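You operate a simulated robot arm through the tools that you are given. There is no shell and no other tool.

You run a simulated robot arm. Do the job below in one go: nothing can be reset, and whatever is moved stays where it is left.

JOB
Put some things from the top of the tool chest away. At the end: the hex red fitting from the top of the tool chest is in the fittings drawer; the hex purple fitting from the top of the tool chest is in the fittings drawer; whatever was shut is shut again. Leave all else as you found it, and nothing knocked over (what rides in a drawer may roll over).

It is judged by the outcome, as a careful person would: the job done as asked, and still so three seconds after it is handed in. It fails if anything else is knocked over, pushed out of place, dropped, spilled or broken.

ROBOT AND FRAMES
A 6-joint arm with a two-finger gripper, fixed in place. Base frame: the origin is at the foot of the arm, x ahead of it, y to its left, z up; the work surface is at about z = 0.93. Lengths are in m, angles in rad, forces in N, time in s.
Its first joint turns from -2.897 to 2.897 rad. Payload 2.45 kg.
The tool frame sits at the grasp point between the pads (the TCP): z along the fingers, y along the line on which they close. The tips reach 0.02 m beyond it. The gripper opens to 0.14 m. The gripper's body begins 0.168 m behind the TCP.
Orientation is that of the tool frame in the base frame, as [roll, pitch, yaw] about the fixed x, y, z axes, in that order (R = Rz(yaw) Ry(pitch) Rx(roll)). With the fingers straight down and closing along the base's y, the tool's x points along the base's -x, its y along +y and its z along -z.

CONTROLS
- The arm moves only by the tool move_arm. Its argument "rows" is a list of rows, each a list of 7 numbers: the turn, a rotation vector about the tool's x, y, z in degrees, then the shift along the tool's x, y, z in mm, then the opening, from 0 (shut) to 1 (fully open). In form: [[ax, ay, az, tx, ty, tz, claw], ...]. A call has 1 to 20 rows; each row is the pose to reach, as a shift and turn from the pose commanded when the call began, along the tool's axes at that moment. Rows are played at 5 a second. More than 0.05 m and 0.15 rad between two rows, or a gripper value outside its range, and nothing of the call is played. Where a pose cannot be reached the arm comes as near as it can. A force on the tool above 40 N (or 10 N above the force at the start of the call, whichever is more), or a blocked arm, ends the call early, and 0.2 s more pass. The fingers move at their own pace (about 0.045 m/s each) and stop on an object; they squeeze with about 36 N. The grip force told is the motor's: it shows also when the fingers shut on nothing. Time passes only in rows, and 0.2 s behind the last, so rows that repeat a pose let the fingers close. It gives the time, the measured TCP pose, the force on the tool (base axes), the opening and the grip force at its end, in the units of the frame above (readings bear some noise), with the torque about the TCP (base axes, N m) and any sound that the robot's microphone picked up.
- Cameras (640 x 400 px; columns grow to the right, rows downward): "scene" is fixed at [0.3993, 0.5003, 1.386]; the picture's right is [-0.71, -0.70, 0.00], its down [-0.36, 0.37, -0.86] and it looks along [0.60, -0.61, -0.52] (base axes); focal length 316 px, centre (320, 200). "wrist" rides on the gripper at [0.078, 0.011, -0.209] in the tool frame; the picture's right is [-0.14, 0.99, 0.00], its down [-0.92, -0.13, -0.37] and it looks along [-0.36, -0.05, 0.93] (tool axes); focal length 280 px, centre (320, 200). There is no depth. A picture from a camera that has moved, and an enlarged one, comes with that camera's place and axes in the base frame and with its lens.
- capture(camera): a new picture of that camera. The clock stands still meanwhile.
- zoom(camera, box): a new picture of the part [left, top, right, bottom] of that camera's present view, enlarged. The clock stands still meanwhile.
- finish_job(): hands the job in; it is judged then, once.

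Places have to be worked out from the pictures, the camera data and where the tool is seen. Open the gripper and draw the arm clear of the work before you hand the job in, unless the task says otherwise.

The tools are called as name(argument=value, ...) on one line, values as JSON. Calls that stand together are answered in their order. move_arm: Moves the arm, as the interface text tells. Its arguments: {"type":"object","properties":{"rows":{"type":"array","items":{"type":"array","items":{"type":"number"}}}},"required":["rows"]} The other tools are called the same way: capture (camera) takes a picture; zoom (camera, box) takes an enlarged picture of a part of a camera's view; finish_job () hands the job in.

At the start:

```text
clock: 0.0
ee_pos: [0.8847, -0.1276, 1.1582]
tool_rot: [-3.139, 0.001, 3.141]
wrist_force: [0.2, -0.5, 0.7]
torque: [0.01, 0.0, 0.02]
finger_gap: 0.1402
grasp_force: 0.0
```

scene: 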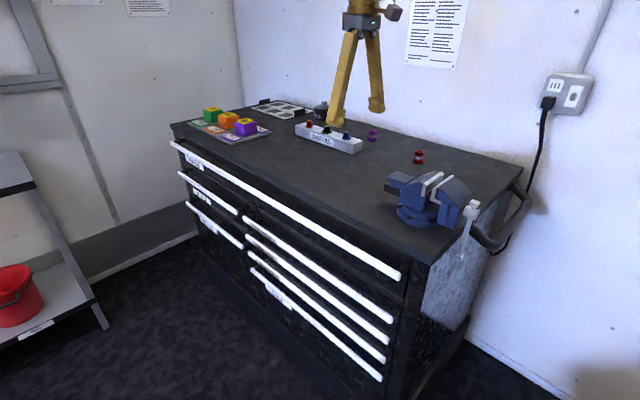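
wrist: 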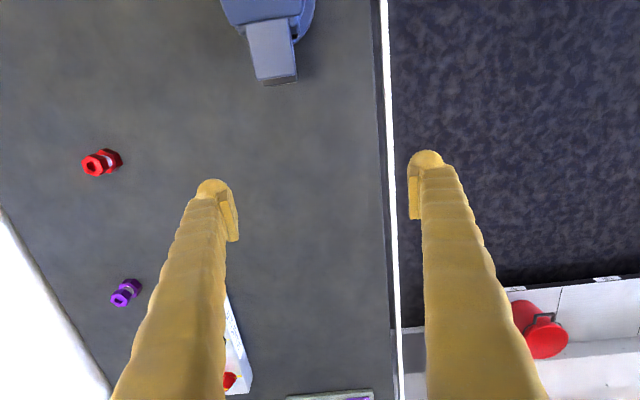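

I'll look closer at the drawers, their labels and the fittings on top before moving anything.

zoom(camera="scene", box=[160, 130, 320, 230])

zoom(camera="scene", box=[230, 200, 430, 325])

zoom(camera="scene", box=[280, 90, 440, 190])

zoom(camera="scene", box=[160, 80, 320, 180])

```text
4.00 times, centred on (240, 180) of scene
camera zoom: at [0.3993, 0.5003, 1.386], right [-0.71, -0.7, 0.0], down [-0.36, 0.37, -0.86], along [0.6, -0.61, -0.52], focal length 1265 px, centre (640, 280)
```

zoom: 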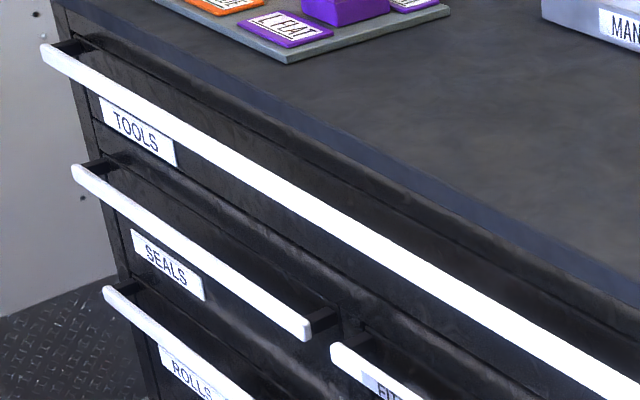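

```text
3.20 times, centred on (330, 262) of scene
camera zoom: at [0.3993, 0.5003, 1.386], right [-0.71, -0.7, 0.0], down [-0.36, 0.37, -0.86], along [0.6, -0.61, -0.52], focal length 1012 px, centre (288, 0)
```

zoom: 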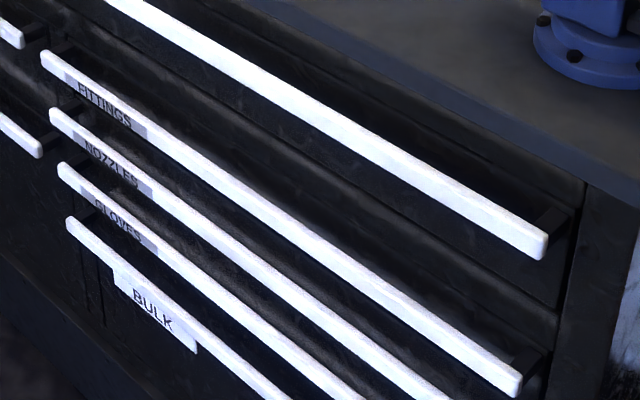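

```text
4.00 times, centred on (360, 140) of scene
camera zoom: at [0.3993, 0.5003, 1.386], right [-0.71, -0.7, 0.0], down [-0.36, 0.37, -0.86], along [0.6, -0.61, -0.52], focal length 1265 px, centre (160, 440)
```

zoom: 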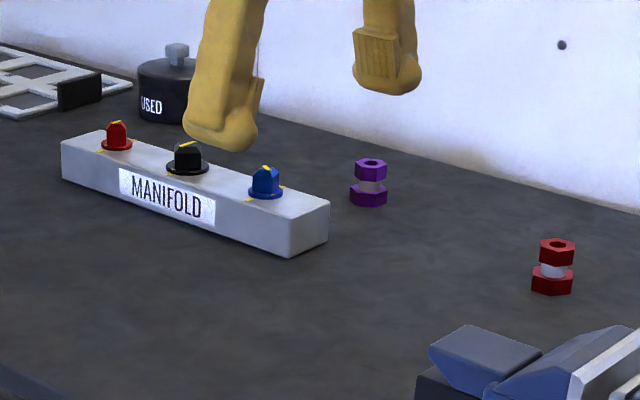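

```text
4.00 times, centred on (240, 130) of scene
camera zoom: at [0.3993, 0.5003, 1.386], right [-0.71, -0.7, 0.0], down [-0.36, 0.37, -0.86], along [0.6, -0.61, -0.52], focal length 1265 px, centre (640, 480)
```

zoom: 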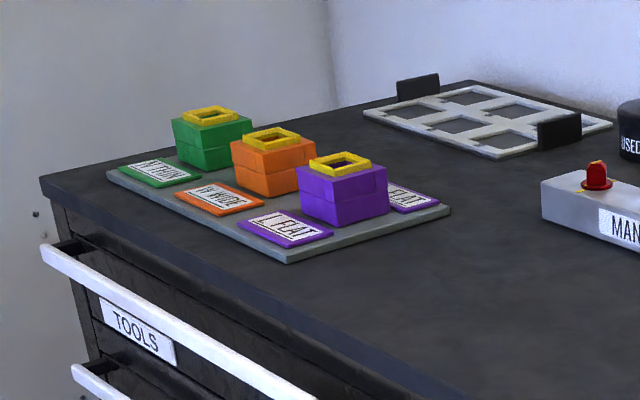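

The fittings drawer is the top one in the right-hand column. I estimate its white bar at z about 0.75 and y about 0.03, from x about 0.62 to 1.24. The red fitting is near (0.865,-0.465) and the purple near (1.11,-0.525). I'll zoom the wrist view to fix the front edge and the fittings.

zoom(camera="wrist", box=[340, 0, 460, 75])

zoom(camera="wrist", box=[60, 120, 220, 320])

zoom(camera="scene", box=[360, 130, 520, 270])

zoom(camera="scene", box=[360, 240, 440, 400])

```text
5.33 times, centred on (400, 38) of wrist
camera zoom: at [0.8075, -0.1165, 1.3674], right [0.14, 0.99, 0.0], down [0.92, -0.13, 0.37], along [0.37, -0.05, -0.93], focal length 1495 px, centre (-107, 1067)
```

zoom: 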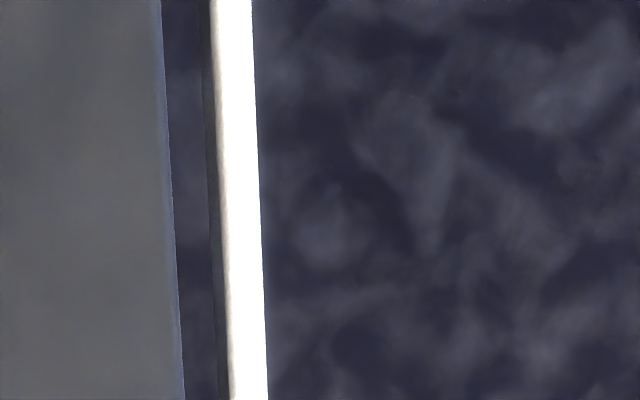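

```text
2.00 times, centred on (140, 220) of wrist
camera zoom: at [0.8075, -0.1165, 1.3674], right [0.14, 0.99, 0.0], down [0.92, -0.13, 0.37], along [0.37, -0.05, -0.93], focal length 561 px, centre (680, 160)
```

zoom: 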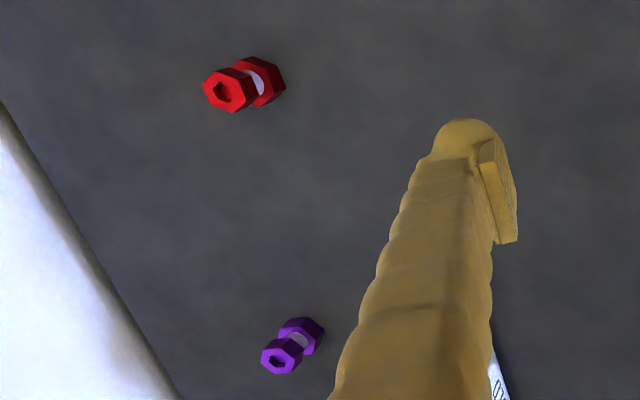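

```text
2.86 times, centred on (440, 200) of scene
camera zoom: at [0.3993, 0.5003, 1.386], right [-0.71, -0.7, 0.0], down [-0.36, 0.37, -0.86], along [0.6, -0.61, -0.52], focal length 904 px, centre (-23, 200)
```

zoom: 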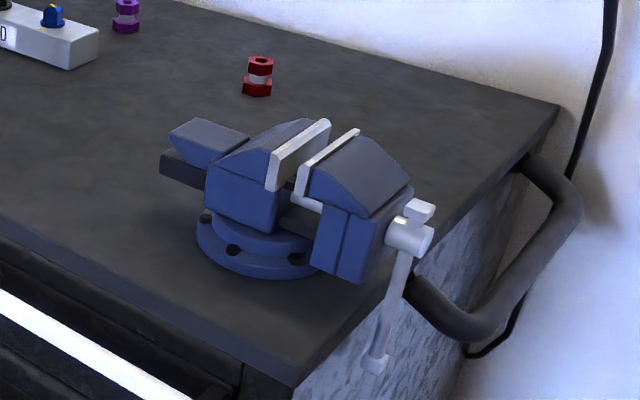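

```text
2.50 times, centred on (400, 320) of scene
camera zoom: at [0.3993, 0.5003, 1.386], right [-0.71, -0.7, 0.0], down [-0.36, 0.37, -0.86], along [0.6, -0.61, -0.52], focal length 790 px, centre (120, -100)
```

zoom: 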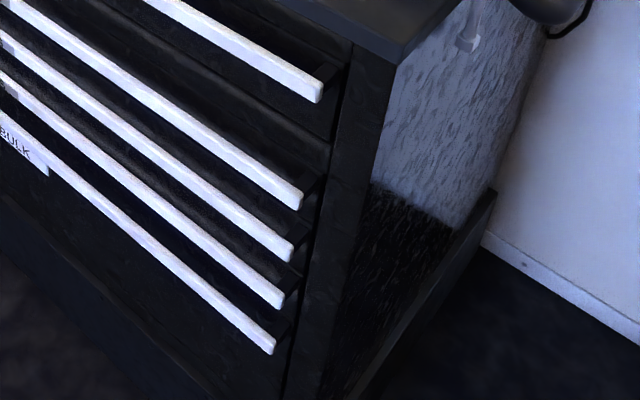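

From the refined sightlines, the chest's top edge is at y about -0.037, and the fittings bar is at about y 0.0, z 0.72, x 0.64 to 1.30. I'll swing out in front of the chest and tilt the tool toward the drawer faces.

move_arm(rows=[[3.5, 0, 0, 3.25, 22.9, 7.9, 0.6], [7, 0, 0, 6.5, 45.8, 15.8, 0.6], [10.5, 0, 0, 9.75, 68.7, 23.7, 0.6], [14, 0, 0, 13, 91.6, 31.6, 0.6], [17.5, 0, 0, 16.25, 114.5, 39.5, 0.6], [21, 0, 0, 19.5, 137.4, 47.4, 0.6], [24.5, 0, 0, 22.75, 160.3, 55.3, 0.6], [28, 0, 0, 26, 183.2, 63.2, 0.6], [31.5, 0, 0, 29.25, 206.1, 71.1, 0.6], [35, 0, 0, 32.5, 229, 79, 0.6], [38.5, 0, 0, 35.75, 251.9, 86.9, 0.6], [42, 0, 0, 39, 274.8, 94.8, 0.6], [45.5, 0, 0, 42.25, 297.7, 102.7, 0.6], [49, 0, 0, 45.5, 320.6, 110.6, 0.6], [52.5, 0, 0, 48.75, 343.5, 118.5, 0.6], [56, 0, 0, 52, 366.4, 126.4, 0.6], [59.5, 0, 0, 55.25, 389.3, 134.3, 0.6], [63, 0, 0, 58.5, 412.2, 142.2, 0.6], [66.5, 0, 0, 61.75, 435.1, 150.1, 0.6], [70, 0, 0, 65, 458, 158, 0.6]])

```text
clock: 4.2
ee_pos: [0.8201, 0.3308, 1.0025]
tool_rot: [-1.919, 0.001, -3.14]
wrist_force: [-0.2, 0.4, 0.1]
torque: [0.04, 0.02, 0.01]
finger_gap: 0.0839
grasp_force: 0.1
```

The arm went there as commanded. I'll look at the drawer fronts from here.

capture(camera="wrist")

capture(camera="scene")

```text
taken
camera wrist: at [0.744, 0.5301, 1.0624], right [0.14, 0.34, -0.93], down [0.92, 0.3, 0.25], along [0.37, -0.89, -0.27], focal length 280 px, centre (320, 200)
```

wrist: 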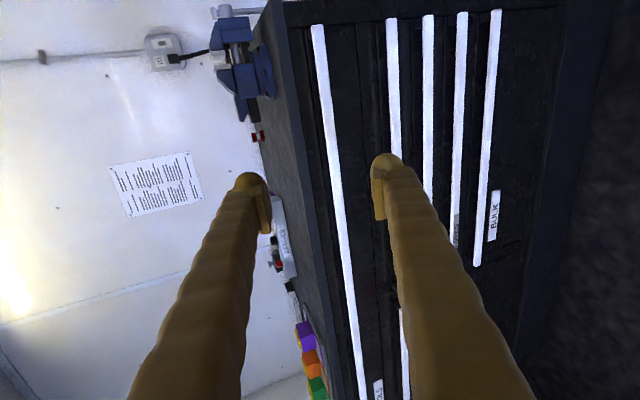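

```text
taken
```

scene: 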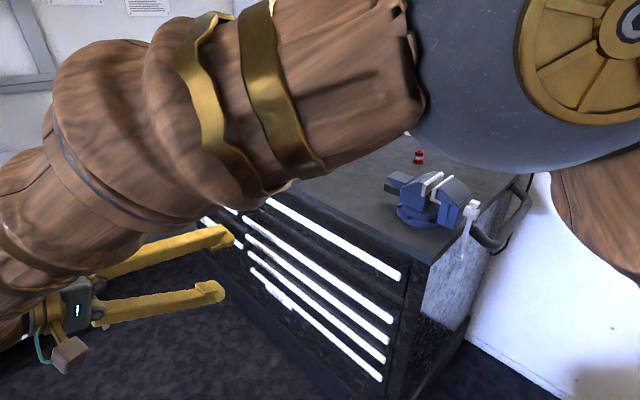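

The fittings bar's near end triangulates to about (0.64, 0.0, 0.71), with the nozzles bar about 8 cm below it. I'll bring the tool level in front of the fittings bar at x 0.78, staying well off the face, with the fingers half open.

move_arm(rows=[[2, 0, 0, 4, 20.6, 26.7, 0.45], [4, 0, 0, 8, 41.3, 53.3, 0.45], [6, 0, 0, 12, 61.9, 80, 0.45], [8, 0, 0, 16, 82.5, 106.7, 0.45], [10, 0, 0, 20, 103.2, 133.4, 0.45], [12, 0, 0, 24, 123.8, 160, 0.45], [14, 0, 0, 28, 144.4, 186.7, 0.45], [16, 0, 0, 32, 165, 213.4, 0.45], [18, 0, 0, 36, 185.7, 240, 0.45], [20, 0, 0, 40, 206.3, 266.7, 0.45]])

capture(camera="wrist")

capture(camera="scene")

```text
clock: 6.4
ee_pos: [0.7825, 0.1506, 0.7133]
tool_rot: [-1.569, 0.001, 3.141]
wrist_force: [0.1, 0.0, -0.2]
torque: [0.05, -0.01, -0.01]
finger_gap: 0.0634
grasp_force: 0.2
```

```text
taken
camera wrist: at [0.7059, 0.3589, 0.7022], right [0.14, 0.0, -0.99], down [0.92, 0.37, 0.13], along [0.36, -0.93, 0.05], focal length 280 px, centre (320, 200)
```

wrist: 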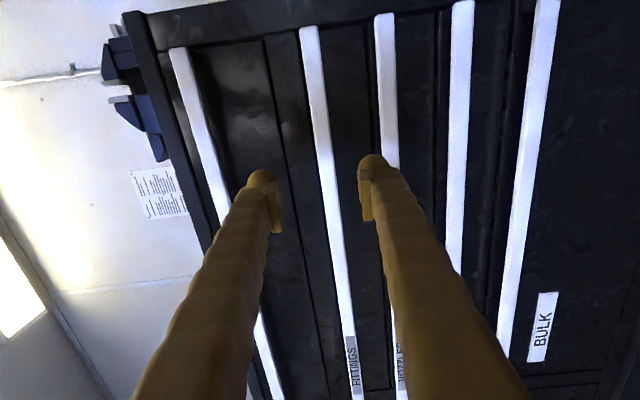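

```text
taken
```

scene: 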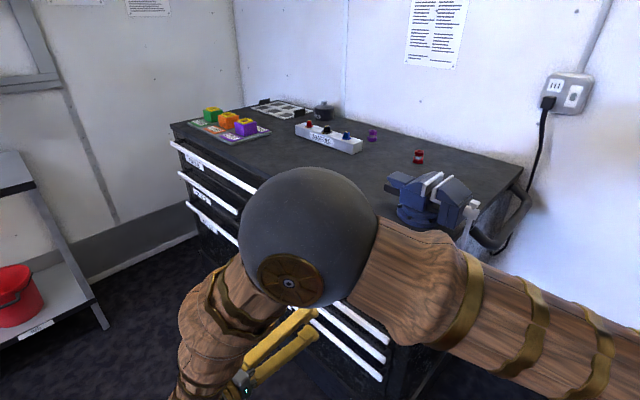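

The fittings bar is between the fingers, with its centre at z about 0.7055, its front at y about 0, and about 2 cm tall. I'll drop 9 mm and advance to just in front of it to check.

move_arm(rows=[[0, 0, 0, 0, 9, 30, 0.45], [0, 0, 0, 0, 9, 60, 0.45], [0, 0, 0, 0, 9, 90, 0.45], [0, 0, 0, 0, 9, 115, 0.45]])

capture(camera="wrist")

```text
clock: 7.4
ee_pos: [0.7834, 0.0337, 0.7089]
tool_rot: [-1.569, 0.002, 3.141]
wrist_force: [-0.3, -0.2, -0.5]
torque: [-0.02, -0.02, -0.01]
finger_gap: 0.063
grasp_force: 0.2
```

```text
taken
camera wrist: at [0.7054, 0.2427, 0.697], right [0.14, 0.0, -0.99], down [0.92, 0.37, 0.13], along [0.36, -0.93, 0.05], focal length 280 px, centre (320, 200)
```

wrist: 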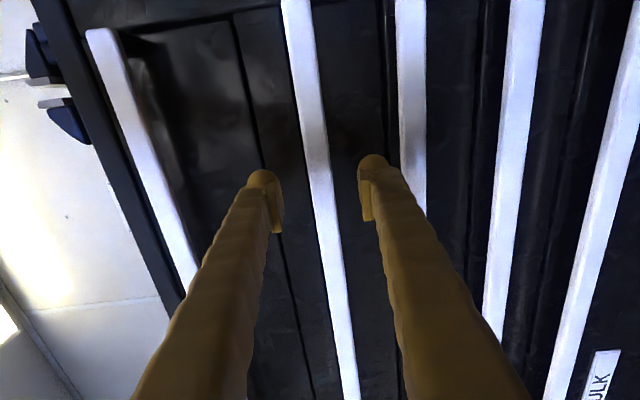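

The bar sits centred between the fingers at z about 0.708. I'll advance the last 33 mm so the pads straddle it, then close on it.

move_arm(rows=[[0, 0, 0, 0, 0, 12, 0.45], [0, 0, 0, 0, 0, 24, 0.45], [0, 0, 0, 0, 0, 33, 0.45], [0, 0, 0, 0, 0, 33, 0.3], [0, 0, 0, 0, 0, 33, 0.1], [0, 0, 0, 0, 0, 33, 0], [0, 0, 0, 0, 0, 33, 0], [0, 0, 0, 0, 0, 33, 0], [0, 0, 0, 0, 0, 33, 0]])

capture(camera="wrist")

```text
clock: 9.4
ee_pos: [0.78, 0.0021, 0.7068]
tool_rot: [-1.568, 0.004, -3.141]
wrist_force: [-0.5, -2.0, -1.3]
torque: [0.01, 0.07, -0.08]
finger_gap: 0.021
grasp_force: 44.4
```

```text
taken
camera wrist: at [0.7042, 0.2101, 0.6958], right [0.14, 0.0, -0.99], down [0.92, 0.37, 0.13], along [0.36, -0.93, 0.05], focal length 280 px, centre (320, 200)
```

wrist: 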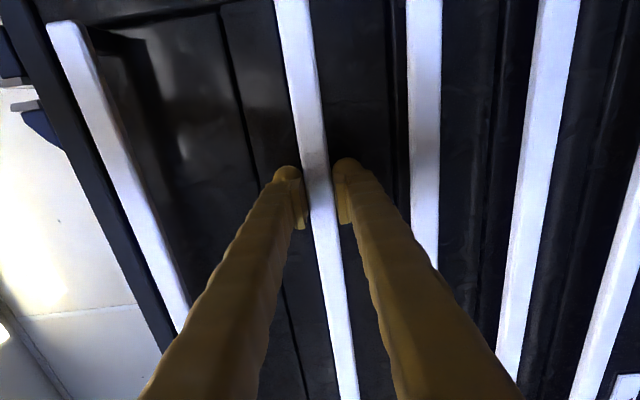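

The bar is gripped, with a gap of 0.021 m and low forces. I'll pull straight out gently, 60 mm first, and watch the force.

move_arm(rows=[[0, 0, 0, 0, 0, -8, 0], [0, 0, 0, 0, 0, -16, 0], [0, 0, 0, 0, 0, -24, 0], [0, 0, 0, 0, 0, -36, 0], [0, 0, 0, 0, 0, -48, 0], [0, 0, 0, 0, 0, -60, 0]])

capture(camera="wrist")

capture(camera="scene")

```text
clock: 10.8
ee_pos: [0.7798, 0.064, 0.7062]
tool_rot: [-1.568, 0.002, -3.14]
wrist_force: [13.3, 1.6, 15.9]
torque: [-0.12, 0.08, 0.45]
finger_gap: 0.021
grasp_force: 45.2
```

```text
taken
camera wrist: at [0.704, 0.2718, 0.6955], right [0.14, 0.0, -0.99], down [0.92, 0.37, 0.13], along [0.37, -0.93, 0.05], focal length 280 px, centre (320, 200)
```

wrist: 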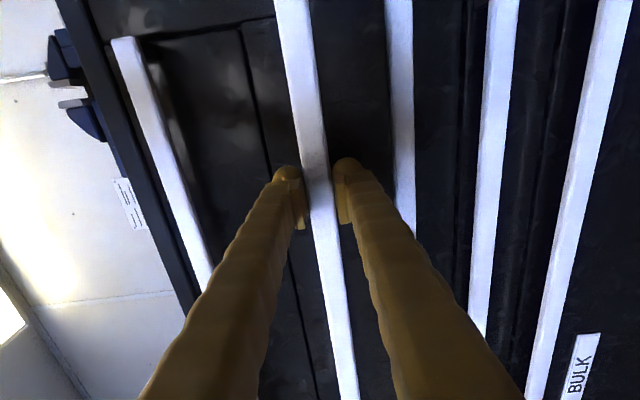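

```text
taken
```

scene: 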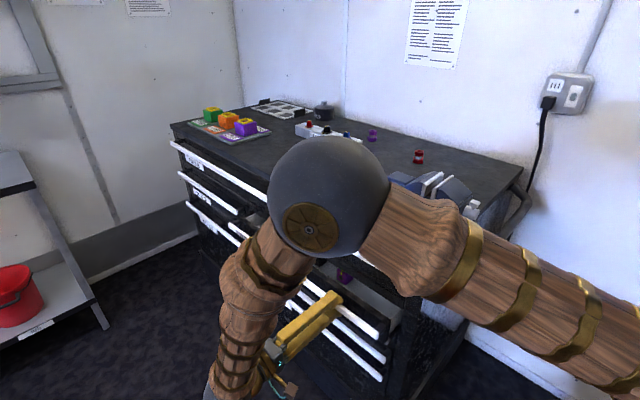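

The drawer came out with the grip and shows its inside. I'll keep pulling to about y 0.23 in even steps.

move_arm(rows=[[0, 0, 0, 0, 0, -16, 0], [0, 0, 0, 0, 0, -32, 0], [0, 0, 0, 0, 0, -48, 0], [0, 0, 0, 0, 0, -64, 0], [0, 0, 0, 0, 0, -80, 0], [0, 0, 0, 0, 0, -96, 0], [0, 0, 0, 0, 0, -112, 0], [0, 0, 0, 0, 0, -128, 0], [0, 0, 0, 0, 0, -144, 0], [0, 0, 0, 0, 0, -156, 0], [0, 0, 0, 0, 0, -164, 0], [0, 0, 0, 0, 0, -168, 0]])

capture(camera="wrist")

capture(camera="scene")

```text
clock: 11.4
ee_pos: [0.7806, 0.0907, 0.7073]
tool_rot: [-1.568, 0.004, -3.141]
wrist_force: [-5.3, -2.1, 7.6]
torque: [-0.07, 0.2, 0.52]
finger_gap: 0.0207
grasp_force: 44.9
stopped in row 2: the force on the tool passed its limit at 42 N (the readings are from after the stop); the commanded pose is now the measured one
```

```text
taken
camera wrist: at [0.704, 0.299, 0.6952], right [0.14, 0.0, -0.99], down [0.92, 0.37, 0.13], along [0.37, -0.93, 0.05], focal length 280 px, centre (320, 200)
```

wrist: 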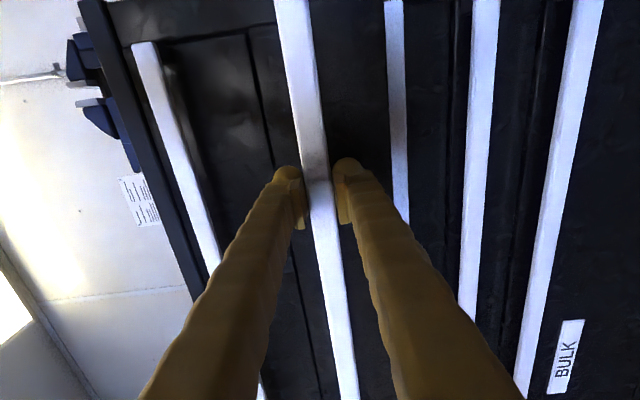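

```text
taken
```

scene: 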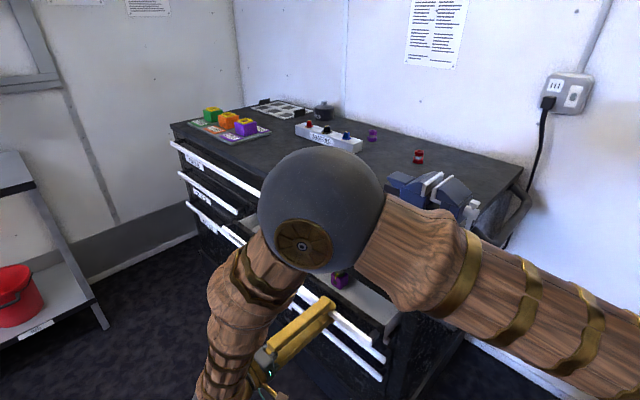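

The force limit tripped mid-pull, probably because I pulled too fast. The grip is still good, so I'll go on slower.

move_arm(rows=[[0, 0, 0, 0, 0, -5, 0], [0, 0, 0, 0, 0, -12, 0], [0, 0, 0, 0, 0, -19, 0], [0, 0, 0, 0, 0, -26, 0], [0, 0, 0, 0, 0, -33, 0], [0, 0, 0, 0, 0, -40, 0], [0, 0, 0, 0, 0, -47, 0], [0, 0, 0, 0, 0, -54, 0], [0, 0, 0, 0, 0, -60, 0], [0, 0, 0, 0, 0, -64, 0]])

```text
clock: 13.6
ee_pos: [0.7808, 0.1554, 0.7077]
tool_rot: [-1.57, 0.004, -3.141]
wrist_force: [12.5, -0.5, 14.0]
torque: [-0.12, 0.21, 0.24]
finger_gap: 0.021
grasp_force: 44.9
```

That worked without tripping: the handle is at y 0.155. I'll continue at the same slow pace to about y 0.24.

move_arm(rows=[[0, 0, 0, 0, 0, -5, 0], [0, 0, 0, 0, 0, -12, 0], [0, 0, 0, 0, 0, -19, 0], [0, 0, 0, 0, 0, -26, 0], [0, 0, 0, 0, 0, -33, 0], [0, 0, 0, 0, 0, -40, 0], [0, 0, 0, 0, 0, -47, 0], [0, 0, 0, 0, 0, -54, 0], [0, 0, 0, 0, 0, -61, 0], [0, 0, 0, 0, 0, -68, 0], [0, 0, 0, 0, 0, -75, 0], [0, 0, 0, 0, 0, -80, 0], [0, 0, 0, 0, 0, -84, 0]])

capture(camera="scene")

```text
clock: 15.1
ee_pos: [0.7812, 0.1966, 0.7069]
tool_rot: [-1.566, 0.001, 3.141]
wrist_force: [-1.5, 1.7, 8.1]
torque: [-0.13, 0.15, 0.57]
finger_gap: 0.0206
grasp_force: 44.5
stopped in row 7: the force on the tool passed its limit at 40 N (the readings are from after the stop); the commanded pose is now the measured one
```

```text
taken
```

scene: 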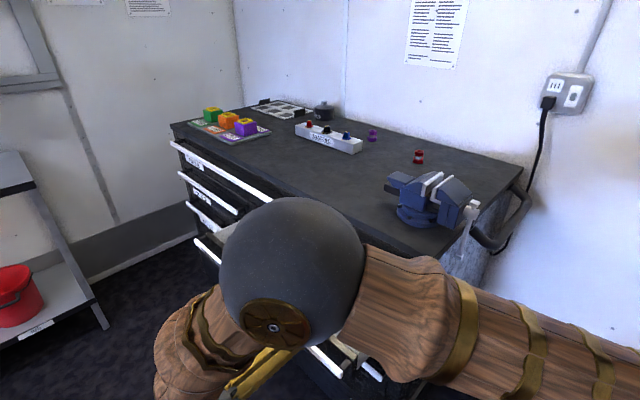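

The drawer is now about 0.2 m out, and each stretch builds some side load until it trips. One more short, slow pull will leave comfortable room.

move_arm(rows=[[0, 0, 0, 0, 0, -4, 0], [0, 0, 0, 0, 0, -9, 0], [0, 0, 0, 0, 0, -14, 0], [0, 0, 0, 0, 0, -19, 0], [0, 0, 0, 0, 0, -24, 0], [0, 0, 0, 0, 0, -29, 0], [0, 0, 0, 0, 0, -34, 0], [0, 0, 0, 0, 0, -38, 0], [0, 0, 0, 0, 0, -40, 0]])

capture(camera="wrist")

```text
clock: 17.2
ee_pos: [0.7807, 0.2359, 0.7066]
tool_rot: [-1.565, 0.004, 3.141]
wrist_force: [-2.9, -0.1, 4.0]
torque: [-0.04, 0.12, -0.12]
finger_gap: 0.0211
grasp_force: 44.4
stopped in row 9: the force on the tool passed its limit at 41 N (the readings are from after the stop); the commanded pose is now the measured one
```

```text
taken
camera wrist: at [0.7046, 0.4451, 0.6949], right [0.14, 0.0, -0.99], down [0.92, 0.37, 0.13], along [0.36, -0.93, 0.06], focal length 280 px, centre (320, 200)
```

wrist: 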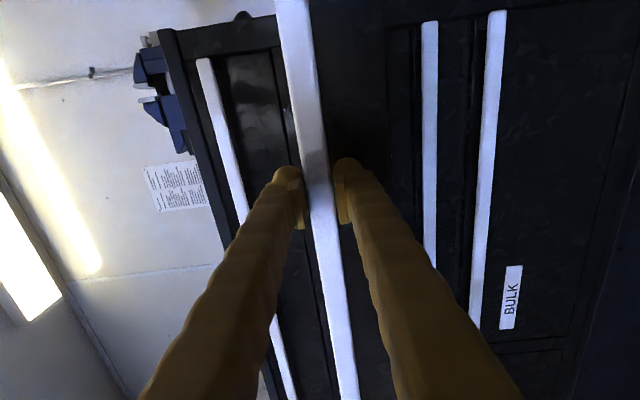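

The handle is at y about 0.236, which gives plenty of room. I'll release the bar and back straight off it.

move_arm(rows=[[0, 0, 0, 0, 0, 0, 0.2], [0, 0, 0, 0, 0, 0, 0.4], [0, 0, 0, 0, 0, 0, 0.45], [0, 0, 0, 0, 0, 0, 0.45], [0, 0, 0, 0, 0, -20, 0.45], [0, 0, 0, 0, 0, -45, 0.45], [0, 0, 0, 0, 0, -75, 0.45], [0, 0, 0, 0, 0, -105, 0.45], [0, 0, 0, 0, 0, -120, 0.45]])

```text
clock: 19.2
ee_pos: [0.7796, 0.3576, 0.706]
tool_rot: [-1.565, 0.0, 3.141]
wrist_force: [-0.3, 0.5, -0.1]
torque: [-0.01, 0.01, -0.02]
finger_gap: 0.0632
grasp_force: 0.1
```

The bar is released and the arm is clear. I'll lift well up, turn the tool back to pointing down, and hover above the open drawer to look inside.

move_arm(rows=[[-4.5, 0, 0, 0, -45, 0, 0.45], [-9, 0, 0, 0, -90, 0, 0.45], [-13.5, 0, 0, 0, -135, 0, 0.45], [-18, 0, 0, 0, -180, 0, 0.45], [-22.5, 0, 0, 0, -225, 0, 0.45], [-27, 0, 0, 0, -270, 0, 0.45], [-31.5, 0, 0, 0, -315, 0, 0.45], [-36, 0, 0, 0, -360, 0, 0.45], [-40.5, 0, 0, 0, -405, 10, 0.45], [-45, 0, 0, 0, -440, 30, 0.45], [-49.5, 0, 0, 0, -460, 55, 0.45], [-54, 0, 0, 0, -460, 80, 0.45], [-58.5, 0, 0, 0, -460, 105, 0.45], [-63, 0, 0, 0, -460, 130, 0.45], [-67.5, 0, 0, 0, -460, 155, 0.45], [-72, 0, 0, 0, -460, 180, 0.45], [-76.5, 0, 0, 0, -460, 205, 0.45], [-81, 0, 0, 0, -460, 230, 0.45], [-85.5, 0, 0, 0, -460, 245, 0.45], [-90, 0, 0, 0, -460, 258, 0.45]])

capture(camera="wrist")

capture(camera="scene")

```text
clock: 23.4
ee_pos: [0.7785, 0.1008, 1.1679]
tool_rot: [-3.138, 0.003, 3.139]
wrist_force: [0.2, -0.3, 0.9]
torque: [-0.01, 0.01, 0.0]
finger_gap: 0.0629
grasp_force: 0.1
```

```text
taken
camera wrist: at [0.7021, 0.1118, 1.3765], right [0.14, 0.99, 0.0], down [0.92, -0.13, 0.37], along [0.37, -0.05, -0.93], focal length 280 px, centre (320, 200)
```

wrist: 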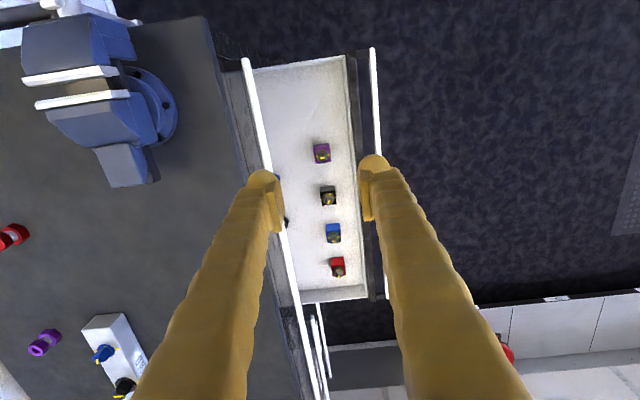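

```text
taken
```

scene: 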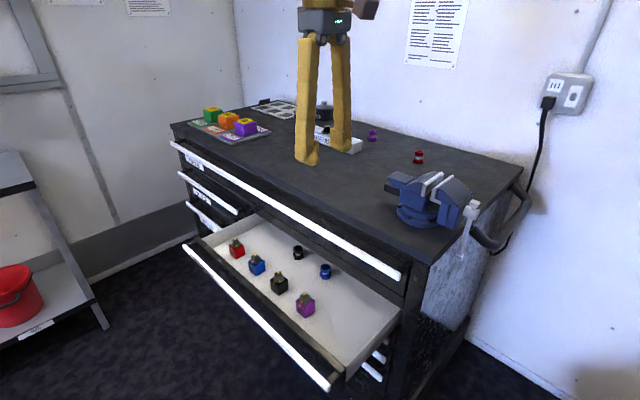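

The drawer is open and holds several pieces in its middle, with the near (right) end empty. I'll zoom in to map the contents and free space.

zoom(camera="scene", box=[180, 200, 420, 395])

zoom(camera="wrist", box=[220, 30, 420, 155])

zoom(camera="wrist", box=[0, 200, 160, 400])

```text
2.05 times, centred on (300, 298) of scene
camera zoom: at [0.3993, 0.5003, 1.386], right [-0.71, -0.7, 0.0], down [-0.36, 0.37, -0.86], along [0.6, -0.61, -0.52], focal length 649 px, centre (361, 0)
```

zoom: 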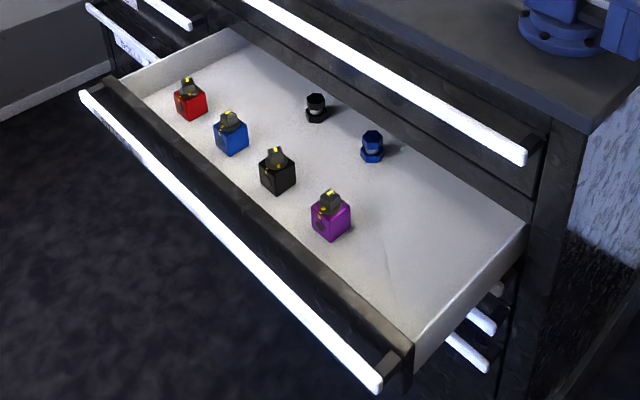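

```text
3.20 times, centred on (320, 92) of wrist
camera zoom: at [0.7021, 0.1118, 1.3765], right [0.14, 0.99, 0.0], down [0.92, -0.13, 0.37], along [0.37, -0.05, -0.93], focal length 897 px, centre (320, 544)
```

zoom: 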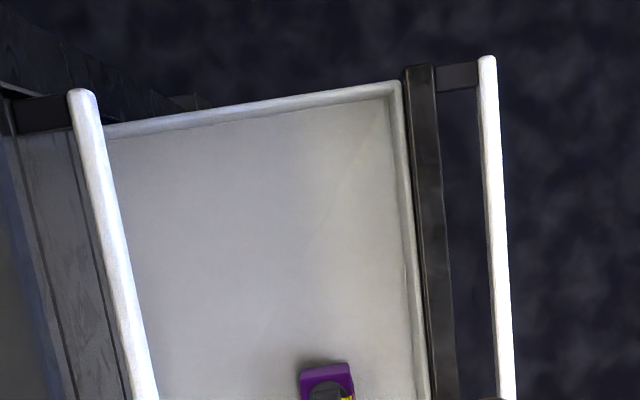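

```text
2.00 times, centred on (80, 300) of wrist
camera zoom: at [0.7021, 0.1118, 1.3765], right [0.14, 0.99, 0.0], down [0.92, -0.13, 0.37], along [0.37, -0.05, -0.93], focal length 561 px, centre (800, 0)
```

zoom: 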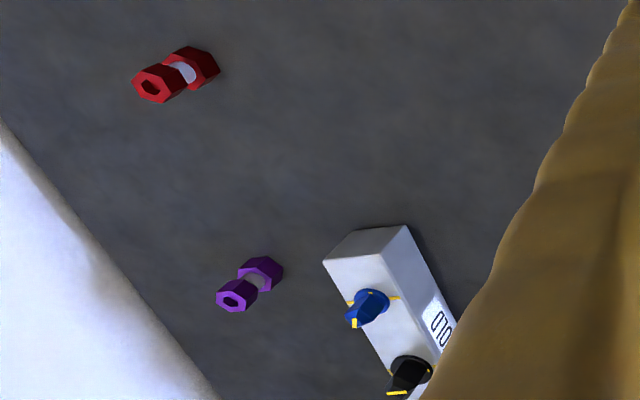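

The hex fittings stand about 4 cm tall. I place red near (0.865,-0.455) and purple near (1.10,-0.51), and the drawer's near end around x 0.72 is free. I'll cross over the chest top, staying high, toward red and turn the tool to the radial direction.

move_arm(rows=[[0, 0, 2, -3, -38, 1, 0.5], [0, 0, 4, -6, -76, 2, 0.5], [0, 0, 6, -9, -114, 4, 0.5], [0, 0, 8, -12, -152, 5, 0.5], [0, 0, 10, -15, -190, 6, 0.5], [0, 0, 12, -18, -228, 8, 0.5], [0, 0, 14, -21, -266, 9, 0.5], [0, 0, 16, -24, -304, 10, 0.5], [0, 0, 18, -27, -342, 12, 0.5], [0, 0, 20, -30, -380, 13, 0.5], [0, 0, 22, -33, -418, 14, 0.5], [0, 0, 24, -36, -456, 16, 0.5], [0, 0, 26, -39, -494, 17, 0.5], [0, 0, 27.7, -41.5, -530, 18, 0.5]])

capture(camera="wrist")

capture(camera="scene")

```text
clock: 26.4
ee_pos: [0.8207, -0.431, 1.1523]
tool_rot: [-3.138, 0.002, 2.657]
wrist_force: [0.2, 0.3, 0.9]
torque: [-0.02, 0.02, 0.0]
finger_gap: 0.07
grasp_force: 0.0
```

```text
taken
camera wrist: at [0.7575, -0.3845, 1.3614], right [0.58, 0.81, 0.0], down [0.75, -0.54, 0.37], along [0.3, -0.22, -0.93], focal length 280 px, centre (320, 200)
```

wrist: 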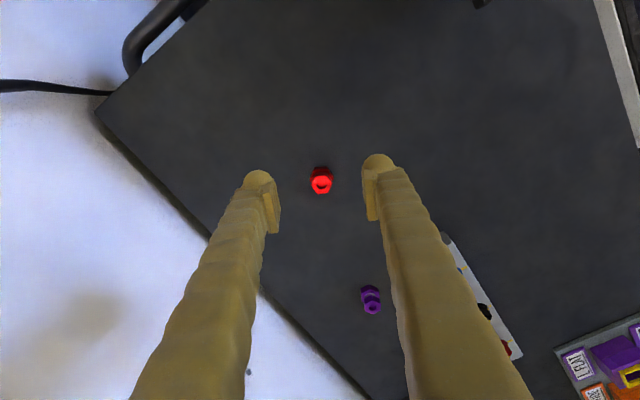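

```text
taken
```

scene: 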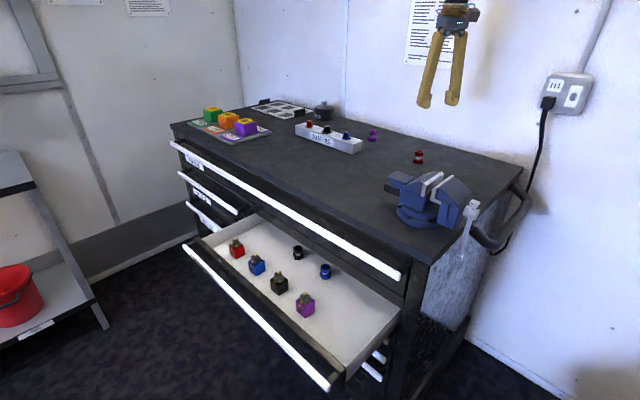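

Red measures at (0.8635,-0.457) and purple at (1.10,-0.517). Red is right at the vertical reach limit, so I'll tilt the tool 15° outward about the closing axis, which keeps the pads upright, and come down to 6 cm above it.

move_arm(rows=[[0, -2.5, 0, -8.4, -0.5, 22, 0.5], [0, -5, 0, -16.9, -0.9, 44, 0.5], [0, -7.5, 0, -25.3, -1.4, 66, 0.5], [0, -10, 0, -33.7, -1.9, 88, 0.5], [0, -12.5, 0, -42.2, -2.3, 110, 0.5], [0, -15, 0, -50.6, -2.8, 132, 0.5]])

capture(camera="wrist")

capture(camera="scene")

```text
clock: 27.8
ee_pos: [0.8648, -0.4565, 1.0195]
tool_rot: [-3.138, 0.267, 2.658]
wrist_force: [0.4, 0.7, -0.2]
torque: [0.03, 0.0, 0.0]
finger_gap: 0.0699
grasp_force: 0.2
```

```text
taken
camera wrist: at [0.7558, -0.3862, 1.2011], right [0.58, 0.81, 0.03], down [0.64, -0.48, 0.6], along [0.5, -0.33, -0.8], focal length 280 px, centre (320, 200)
```

wrist: 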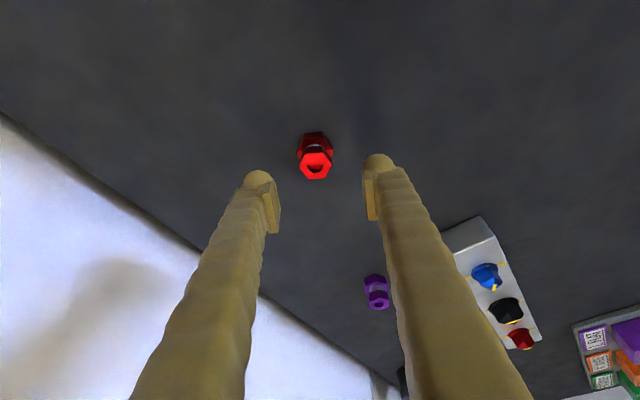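

```text
taken
```

scene: 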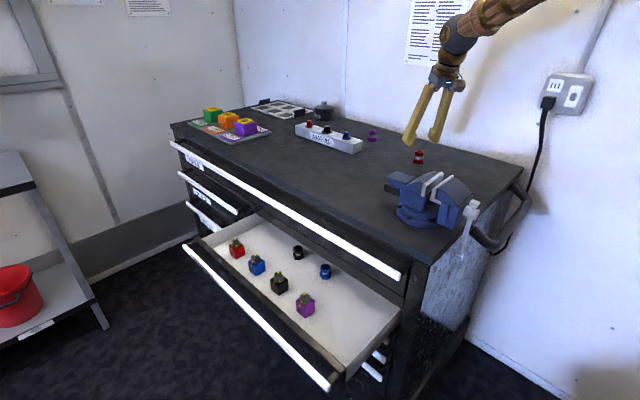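

Red lies centred between the fingers. I'll descend straight down to grip height (TCP z about 0.958) and close on it.

move_arm(rows=[[0, 0, 0, 5.2, 0, 19.3, 0.5], [0, 0, 0, 10.4, 0, 38.6, 0.5], [0, 0, 0, 14.2, 0, 53, 0.5], [0, 0, 0, 15.5, 0, 58, 0.5], [0, 0, 0, 15.5, 0, 58, 0.35], [0, 0, 0, 15.5, 0, 58, 0.2], [0, 0, 0, 15.5, 0, 58, 0], [0, 0, 0, 15.5, 0, 58, 0], [0, 0, 0, 15.5, 0, 58, 0], [0, 0, 0, 15.5, 0, 58, 0]])

capture(camera="wrist")

zoom(camera="scene", box=[360, 80, 520, 180])

```text
clock: 30.0
ee_pos: [0.8649, -0.458, 0.9608]
tool_rot: [-3.139, 0.266, 2.655]
wrist_force: [-3.4, 0.1, 11.5]
torque: [-0.1, 0.08, 0.01]
finger_gap: 0.0309
grasp_force: 36.1
```

```text
taken
camera wrist: at [0.7557, -0.3865, 1.1417], right [0.58, 0.81, 0.03], down [0.64, -0.48, 0.6], along [0.5, -0.33, -0.8], focal length 280 px, centre (320, 200)
```

wrist: 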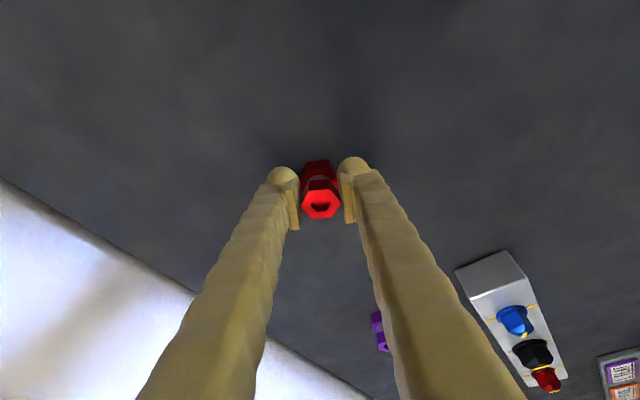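

```text
4.00 times, centred on (440, 130) of scene
camera zoom: at [0.3993, 0.5003, 1.386], right [-0.71, -0.7, 0.0], down [-0.36, 0.37, -0.86], along [0.6, -0.61, -0.52], focal length 1265 px, centre (-160, 480)
```

zoom: 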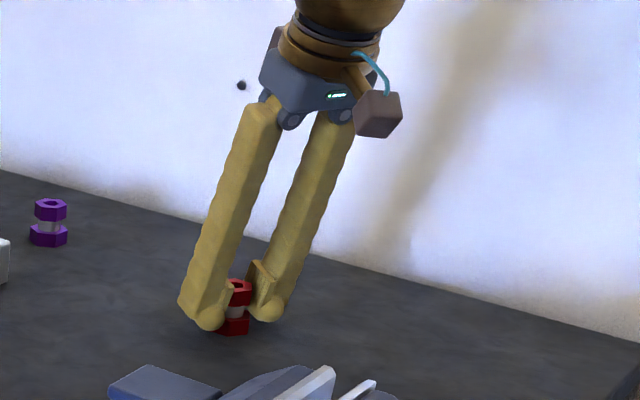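

Red is gripped, with a gap of 31 mm and a steady squeeze. I'll lift it straight up and check that it came along.

move_arm(rows=[[0, 0, 0, -5.2, 0, -19.3, 0], [0, 0, 0, -12.9, 0, -48.3, 0], [0, 0, 0, -23.3, 0, -87, 0], [0, 0, 0, -33.6, 0, -125.6, 0], [0, 0, 0, -44, 0, -164.2, 0], [0, 0, 0, -49, 0, -183, 0]])

capture(camera="wrist")

zoom(camera="scene", box=[360, 0, 520, 180])

```text
clock: 31.4
ee_pos: [0.8627, -0.4571, 1.1503]
tool_rot: [-3.138, 0.265, 2.655]
wrist_force: [0.6, -0.4, -1.4]
torque: [0.01, 0.01, -0.03]
finger_gap: 0.0303
grasp_force: 36.1
```

```text
taken
camera wrist: at [0.755, -0.3869, 1.3307], right [0.58, 0.81, 0.03], down [0.64, -0.48, 0.6], along [0.5, -0.32, -0.8], focal length 280 px, centre (320, 200)
```

wrist: 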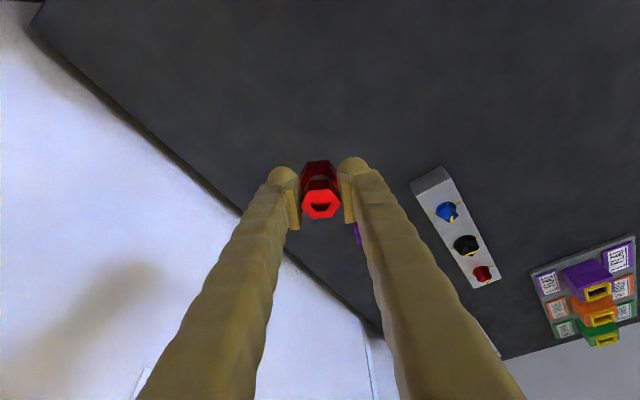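

```text
2.22 times, centred on (440, 90) of scene
camera zoom: at [0.3993, 0.5003, 1.386], right [-0.71, -0.7, 0.0], down [-0.36, 0.37, -0.86], along [0.6, -0.61, -0.52], focal length 703 px, centre (53, 444)
```

zoom: 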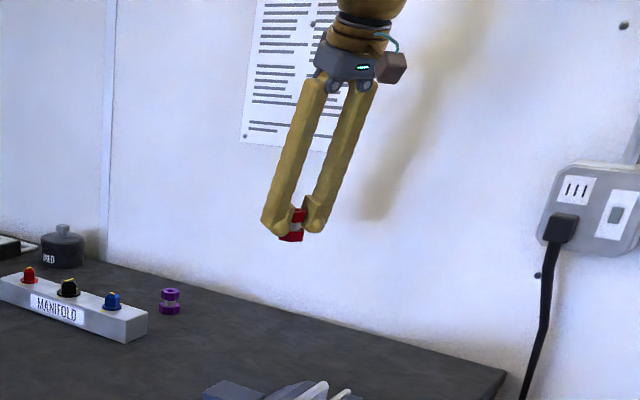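

Red is held upright and clear of the top. I'll carry it at constant height over to the free part of the drawer, around (0.765, 0.095).

move_arm(rows=[[0, 0, 0, 16, 21, -4.3, 0], [0, 0, 0, 39, 52.2, -10.4, 0], [0, 0, 0, 63, 84.2, -16.9, 0], [0, 0, 0, 87, 116.3, -23.3, 0], [0, 0, 0, 111, 148.4, -29.7, 0], [0, 0, 0, 135, 180.5, -36.2, 0], [0, 0, 0, 159, 212.6, -42.6, 0], [0, 0, 0, 183, 244.7, -49, 0], [0, 0, 0, 207, 276.8, -55.5, 0], [0, 0, 0, 231, 308.9, -61.9, 0], [0, 0, 0, 255, 341, -68.3, 0], [0, 0, 0, 279, 373.1, -74.8, 0], [0, 0, 0, 301, 402.5, -80.7, 0], [0, 0, 0, 320, 428, -85.7, 0], [0, 0, 0, 331.4, 443.3, -88.8, 0]])

capture(camera="wrist")

capture(camera="scene")

```text
clock: 34.6
ee_pos: [0.7661, 0.0973, 1.1461]
tool_rot: [-3.138, 0.264, 2.656]
wrist_force: [0.4, 0.1, -1.1]
torque: [-0.01, 0.04, 0.01]
finger_gap: 0.0304
grasp_force: 36.0
```

```text
taken
camera wrist: at [0.6577, 0.1673, 1.3275], right [0.58, 0.81, 0.03], down [0.64, -0.48, 0.6], along [0.5, -0.32, -0.8], focal length 280 px, centre (320, 200)
```

wrist: 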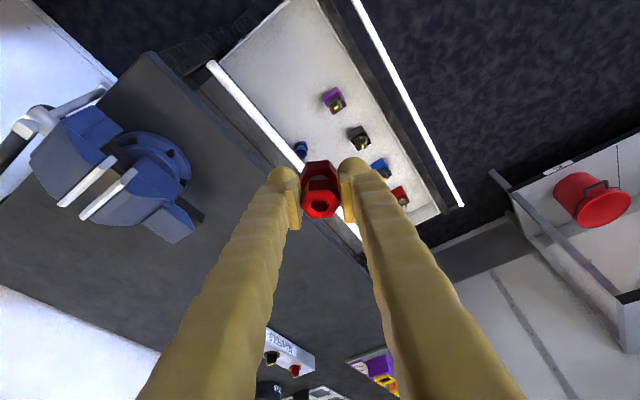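

```text
taken
```

scene: 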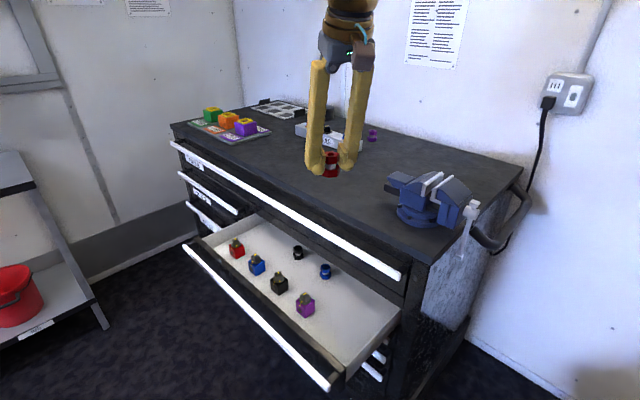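

I'm above the drawer. Next I'll zoom on the purple block already inside, from both cameras, to work out the drawer floor height before lowering.

zoom(camera="wrist", box=[270, 60, 430, 160])

zoom(camera="scene", box=[250, 240, 410, 340])

zoom(camera="scene", box=[280, 300, 440, 400])

```text
4.00 times, centred on (350, 110) of wrist
camera zoom: at [0.6577, 0.1673, 1.3275], right [0.58, 0.81, 0.03], down [0.64, -0.48, 0.6], along [0.5, -0.32, -0.8], focal length 1122 px, centre (200, 560)
```

zoom: 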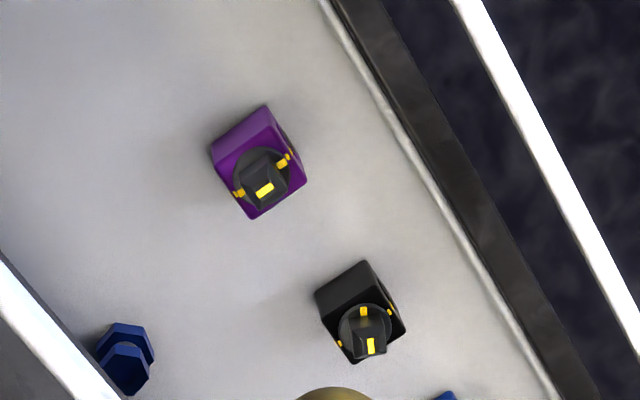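

```text
4.00 times, centred on (330, 290) of scene
camera zoom: at [0.3993, 0.5003, 1.386], right [-0.71, -0.7, 0.0], down [-0.36, 0.37, -0.86], along [0.6, -0.61, -0.52], focal length 1265 px, centre (280, -160)
```

zoom: 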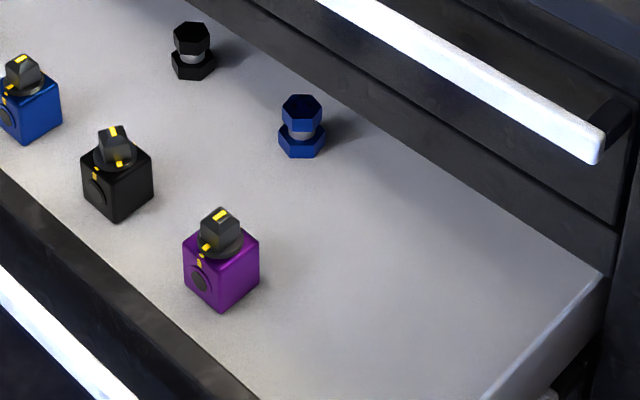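

```text
4.00 times, centred on (360, 350) of scene
camera zoom: at [0.3993, 0.5003, 1.386], right [-0.71, -0.7, 0.0], down [-0.36, 0.37, -0.86], along [0.6, -0.61, -0.52], focal length 1265 px, centre (160, -400)
```

zoom: 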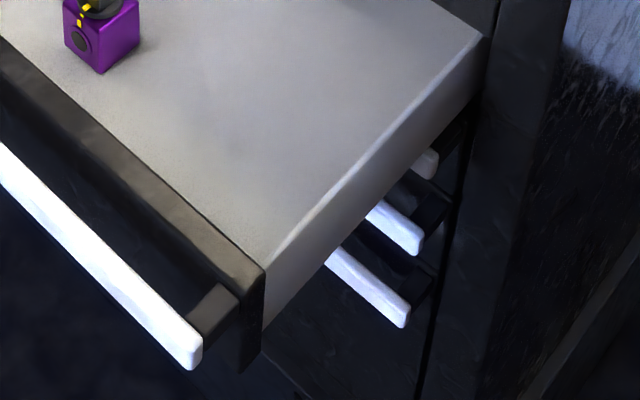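

The block's base corner triangulates the drawer floor to z about 0.660 with good agreement. The fitting's underside is now at about 1.116, so I'll lower 0.40 m straight down, look, and then ease the rest.

move_arm(rows=[[0, 0, 0, 7.8, 0, 29, 0], [0, 0, 0, 18.1, 0, 67.6, 0], [0, 0, 0, 28.5, 0, 106.3, 0], [0, 0, 0, 38.8, 0, 144.9, 0], [0, 0, 0, 49.2, 0, 183.5, 0], [0, 0, 0, 59.5, 0, 222.2, 0], [0, 0, 0, 69.9, 0, 260.8, 0], [0, 0, 0, 80.2, 0, 299.4, 0], [0, 0, 0, 89.3, 0, 333.2, 0], [0, 0, 0, 97, 0, 362.2, 0], [0, 0, 0, 103.5, 0, 386.4, 0]])

capture(camera="wrist")

capture(camera="scene")

```text
clock: 37.0
ee_pos: [0.7675, 0.0952, 0.7461]
tool_rot: [-3.14, 0.266, 2.655]
wrist_force: [0.2, 0.1, -0.7]
torque: [0.01, 0.01, -0.01]
finger_gap: 0.0302
grasp_force: 36.0
```

```text
taken
camera wrist: at [0.659, 0.1636, 0.9271], right [0.58, 0.81, 0.03], down [0.64, -0.48, 0.6], along [0.5, -0.33, -0.8], focal length 280 px, centre (320, 200)
```

wrist: 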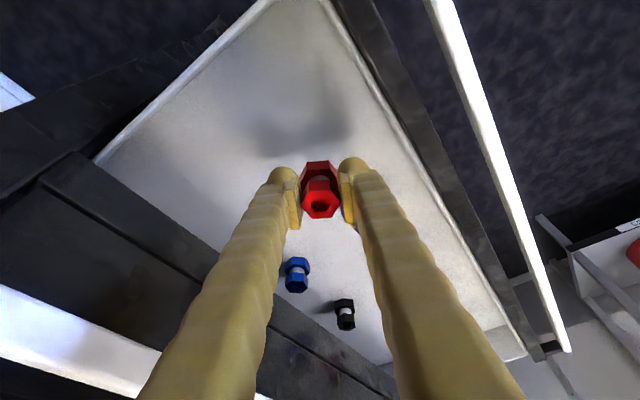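

```text
taken
```

scene: 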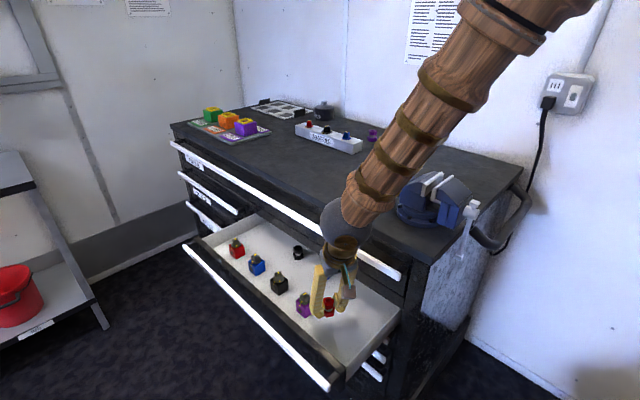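

I'm inside the drawer opening with the fitting's underside about 5.5 cm above the floor, clear of the bars and blocks. I'll lower 46 mm more, then check the force.

move_arm(rows=[[0, 0, 0, 3.9, 0, 14.5, 0], [0, 0, 0, 7.8, 0, 29, 0], [0, 0, 0, 10.4, 0, 38.6, 0], [0, 0, 0, 11.9, 0, 44.4, 0], [0, 0, 0, 11.9, 0, 44.4, 0]])

zoom(camera="scene", box=[280, 240, 400, 340])

capture(camera="wrist")

```text
clock: 38.2
ee_pos: [0.7675, 0.0933, 0.6996]
tool_rot: [-3.139, 0.264, 2.656]
wrist_force: [-0.6, 0.5, -0.9]
torque: [0.01, 0.0, 0.04]
finger_gap: 0.0303
grasp_force: 36.0
```

```text
4.00 times, centred on (340, 290) of scene
camera zoom: at [0.3993, 0.5003, 1.386], right [-0.71, -0.7, 0.0], down [-0.36, 0.37, -0.86], along [0.6, -0.61, -0.52], focal length 1265 px, centre (240, -160)
```

zoom: 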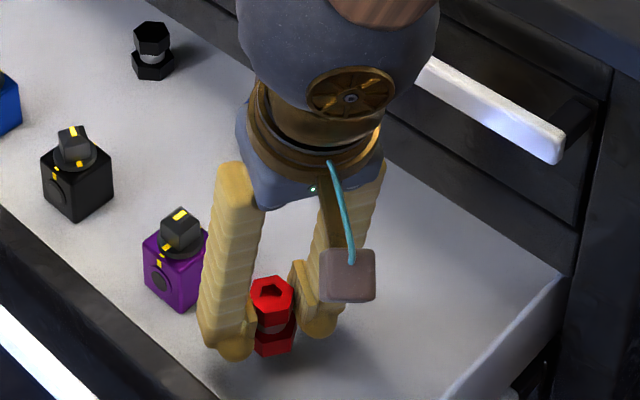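

```text
taken
camera wrist: at [0.6601, 0.1642, 0.881], right [0.58, 0.81, 0.03], down [0.64, -0.48, 0.6], along [0.5, -0.33, -0.8], focal length 280 px, centre (320, 200)
```

wrist: 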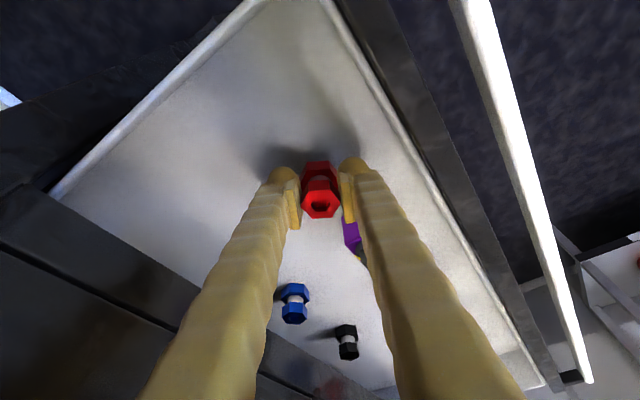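

There's no contact yet, and I estimate about 9 mm to go. I'll lower 5 mm and read the force.

move_arm(rows=[[0, 0, 0, 0.6, 0, 2.4, 0], [0, 0, 0, 1.3, 0, 4.8, 0]])

```text
clock: 38.8
ee_pos: [0.7686, 0.0944, 0.6954]
tool_rot: [-3.138, 0.265, 2.658]
wrist_force: [-0.2, 0.1, -1.3]
torque: [-0.03, -0.02, -0.02]
finger_gap: 0.0304
grasp_force: 35.9
```

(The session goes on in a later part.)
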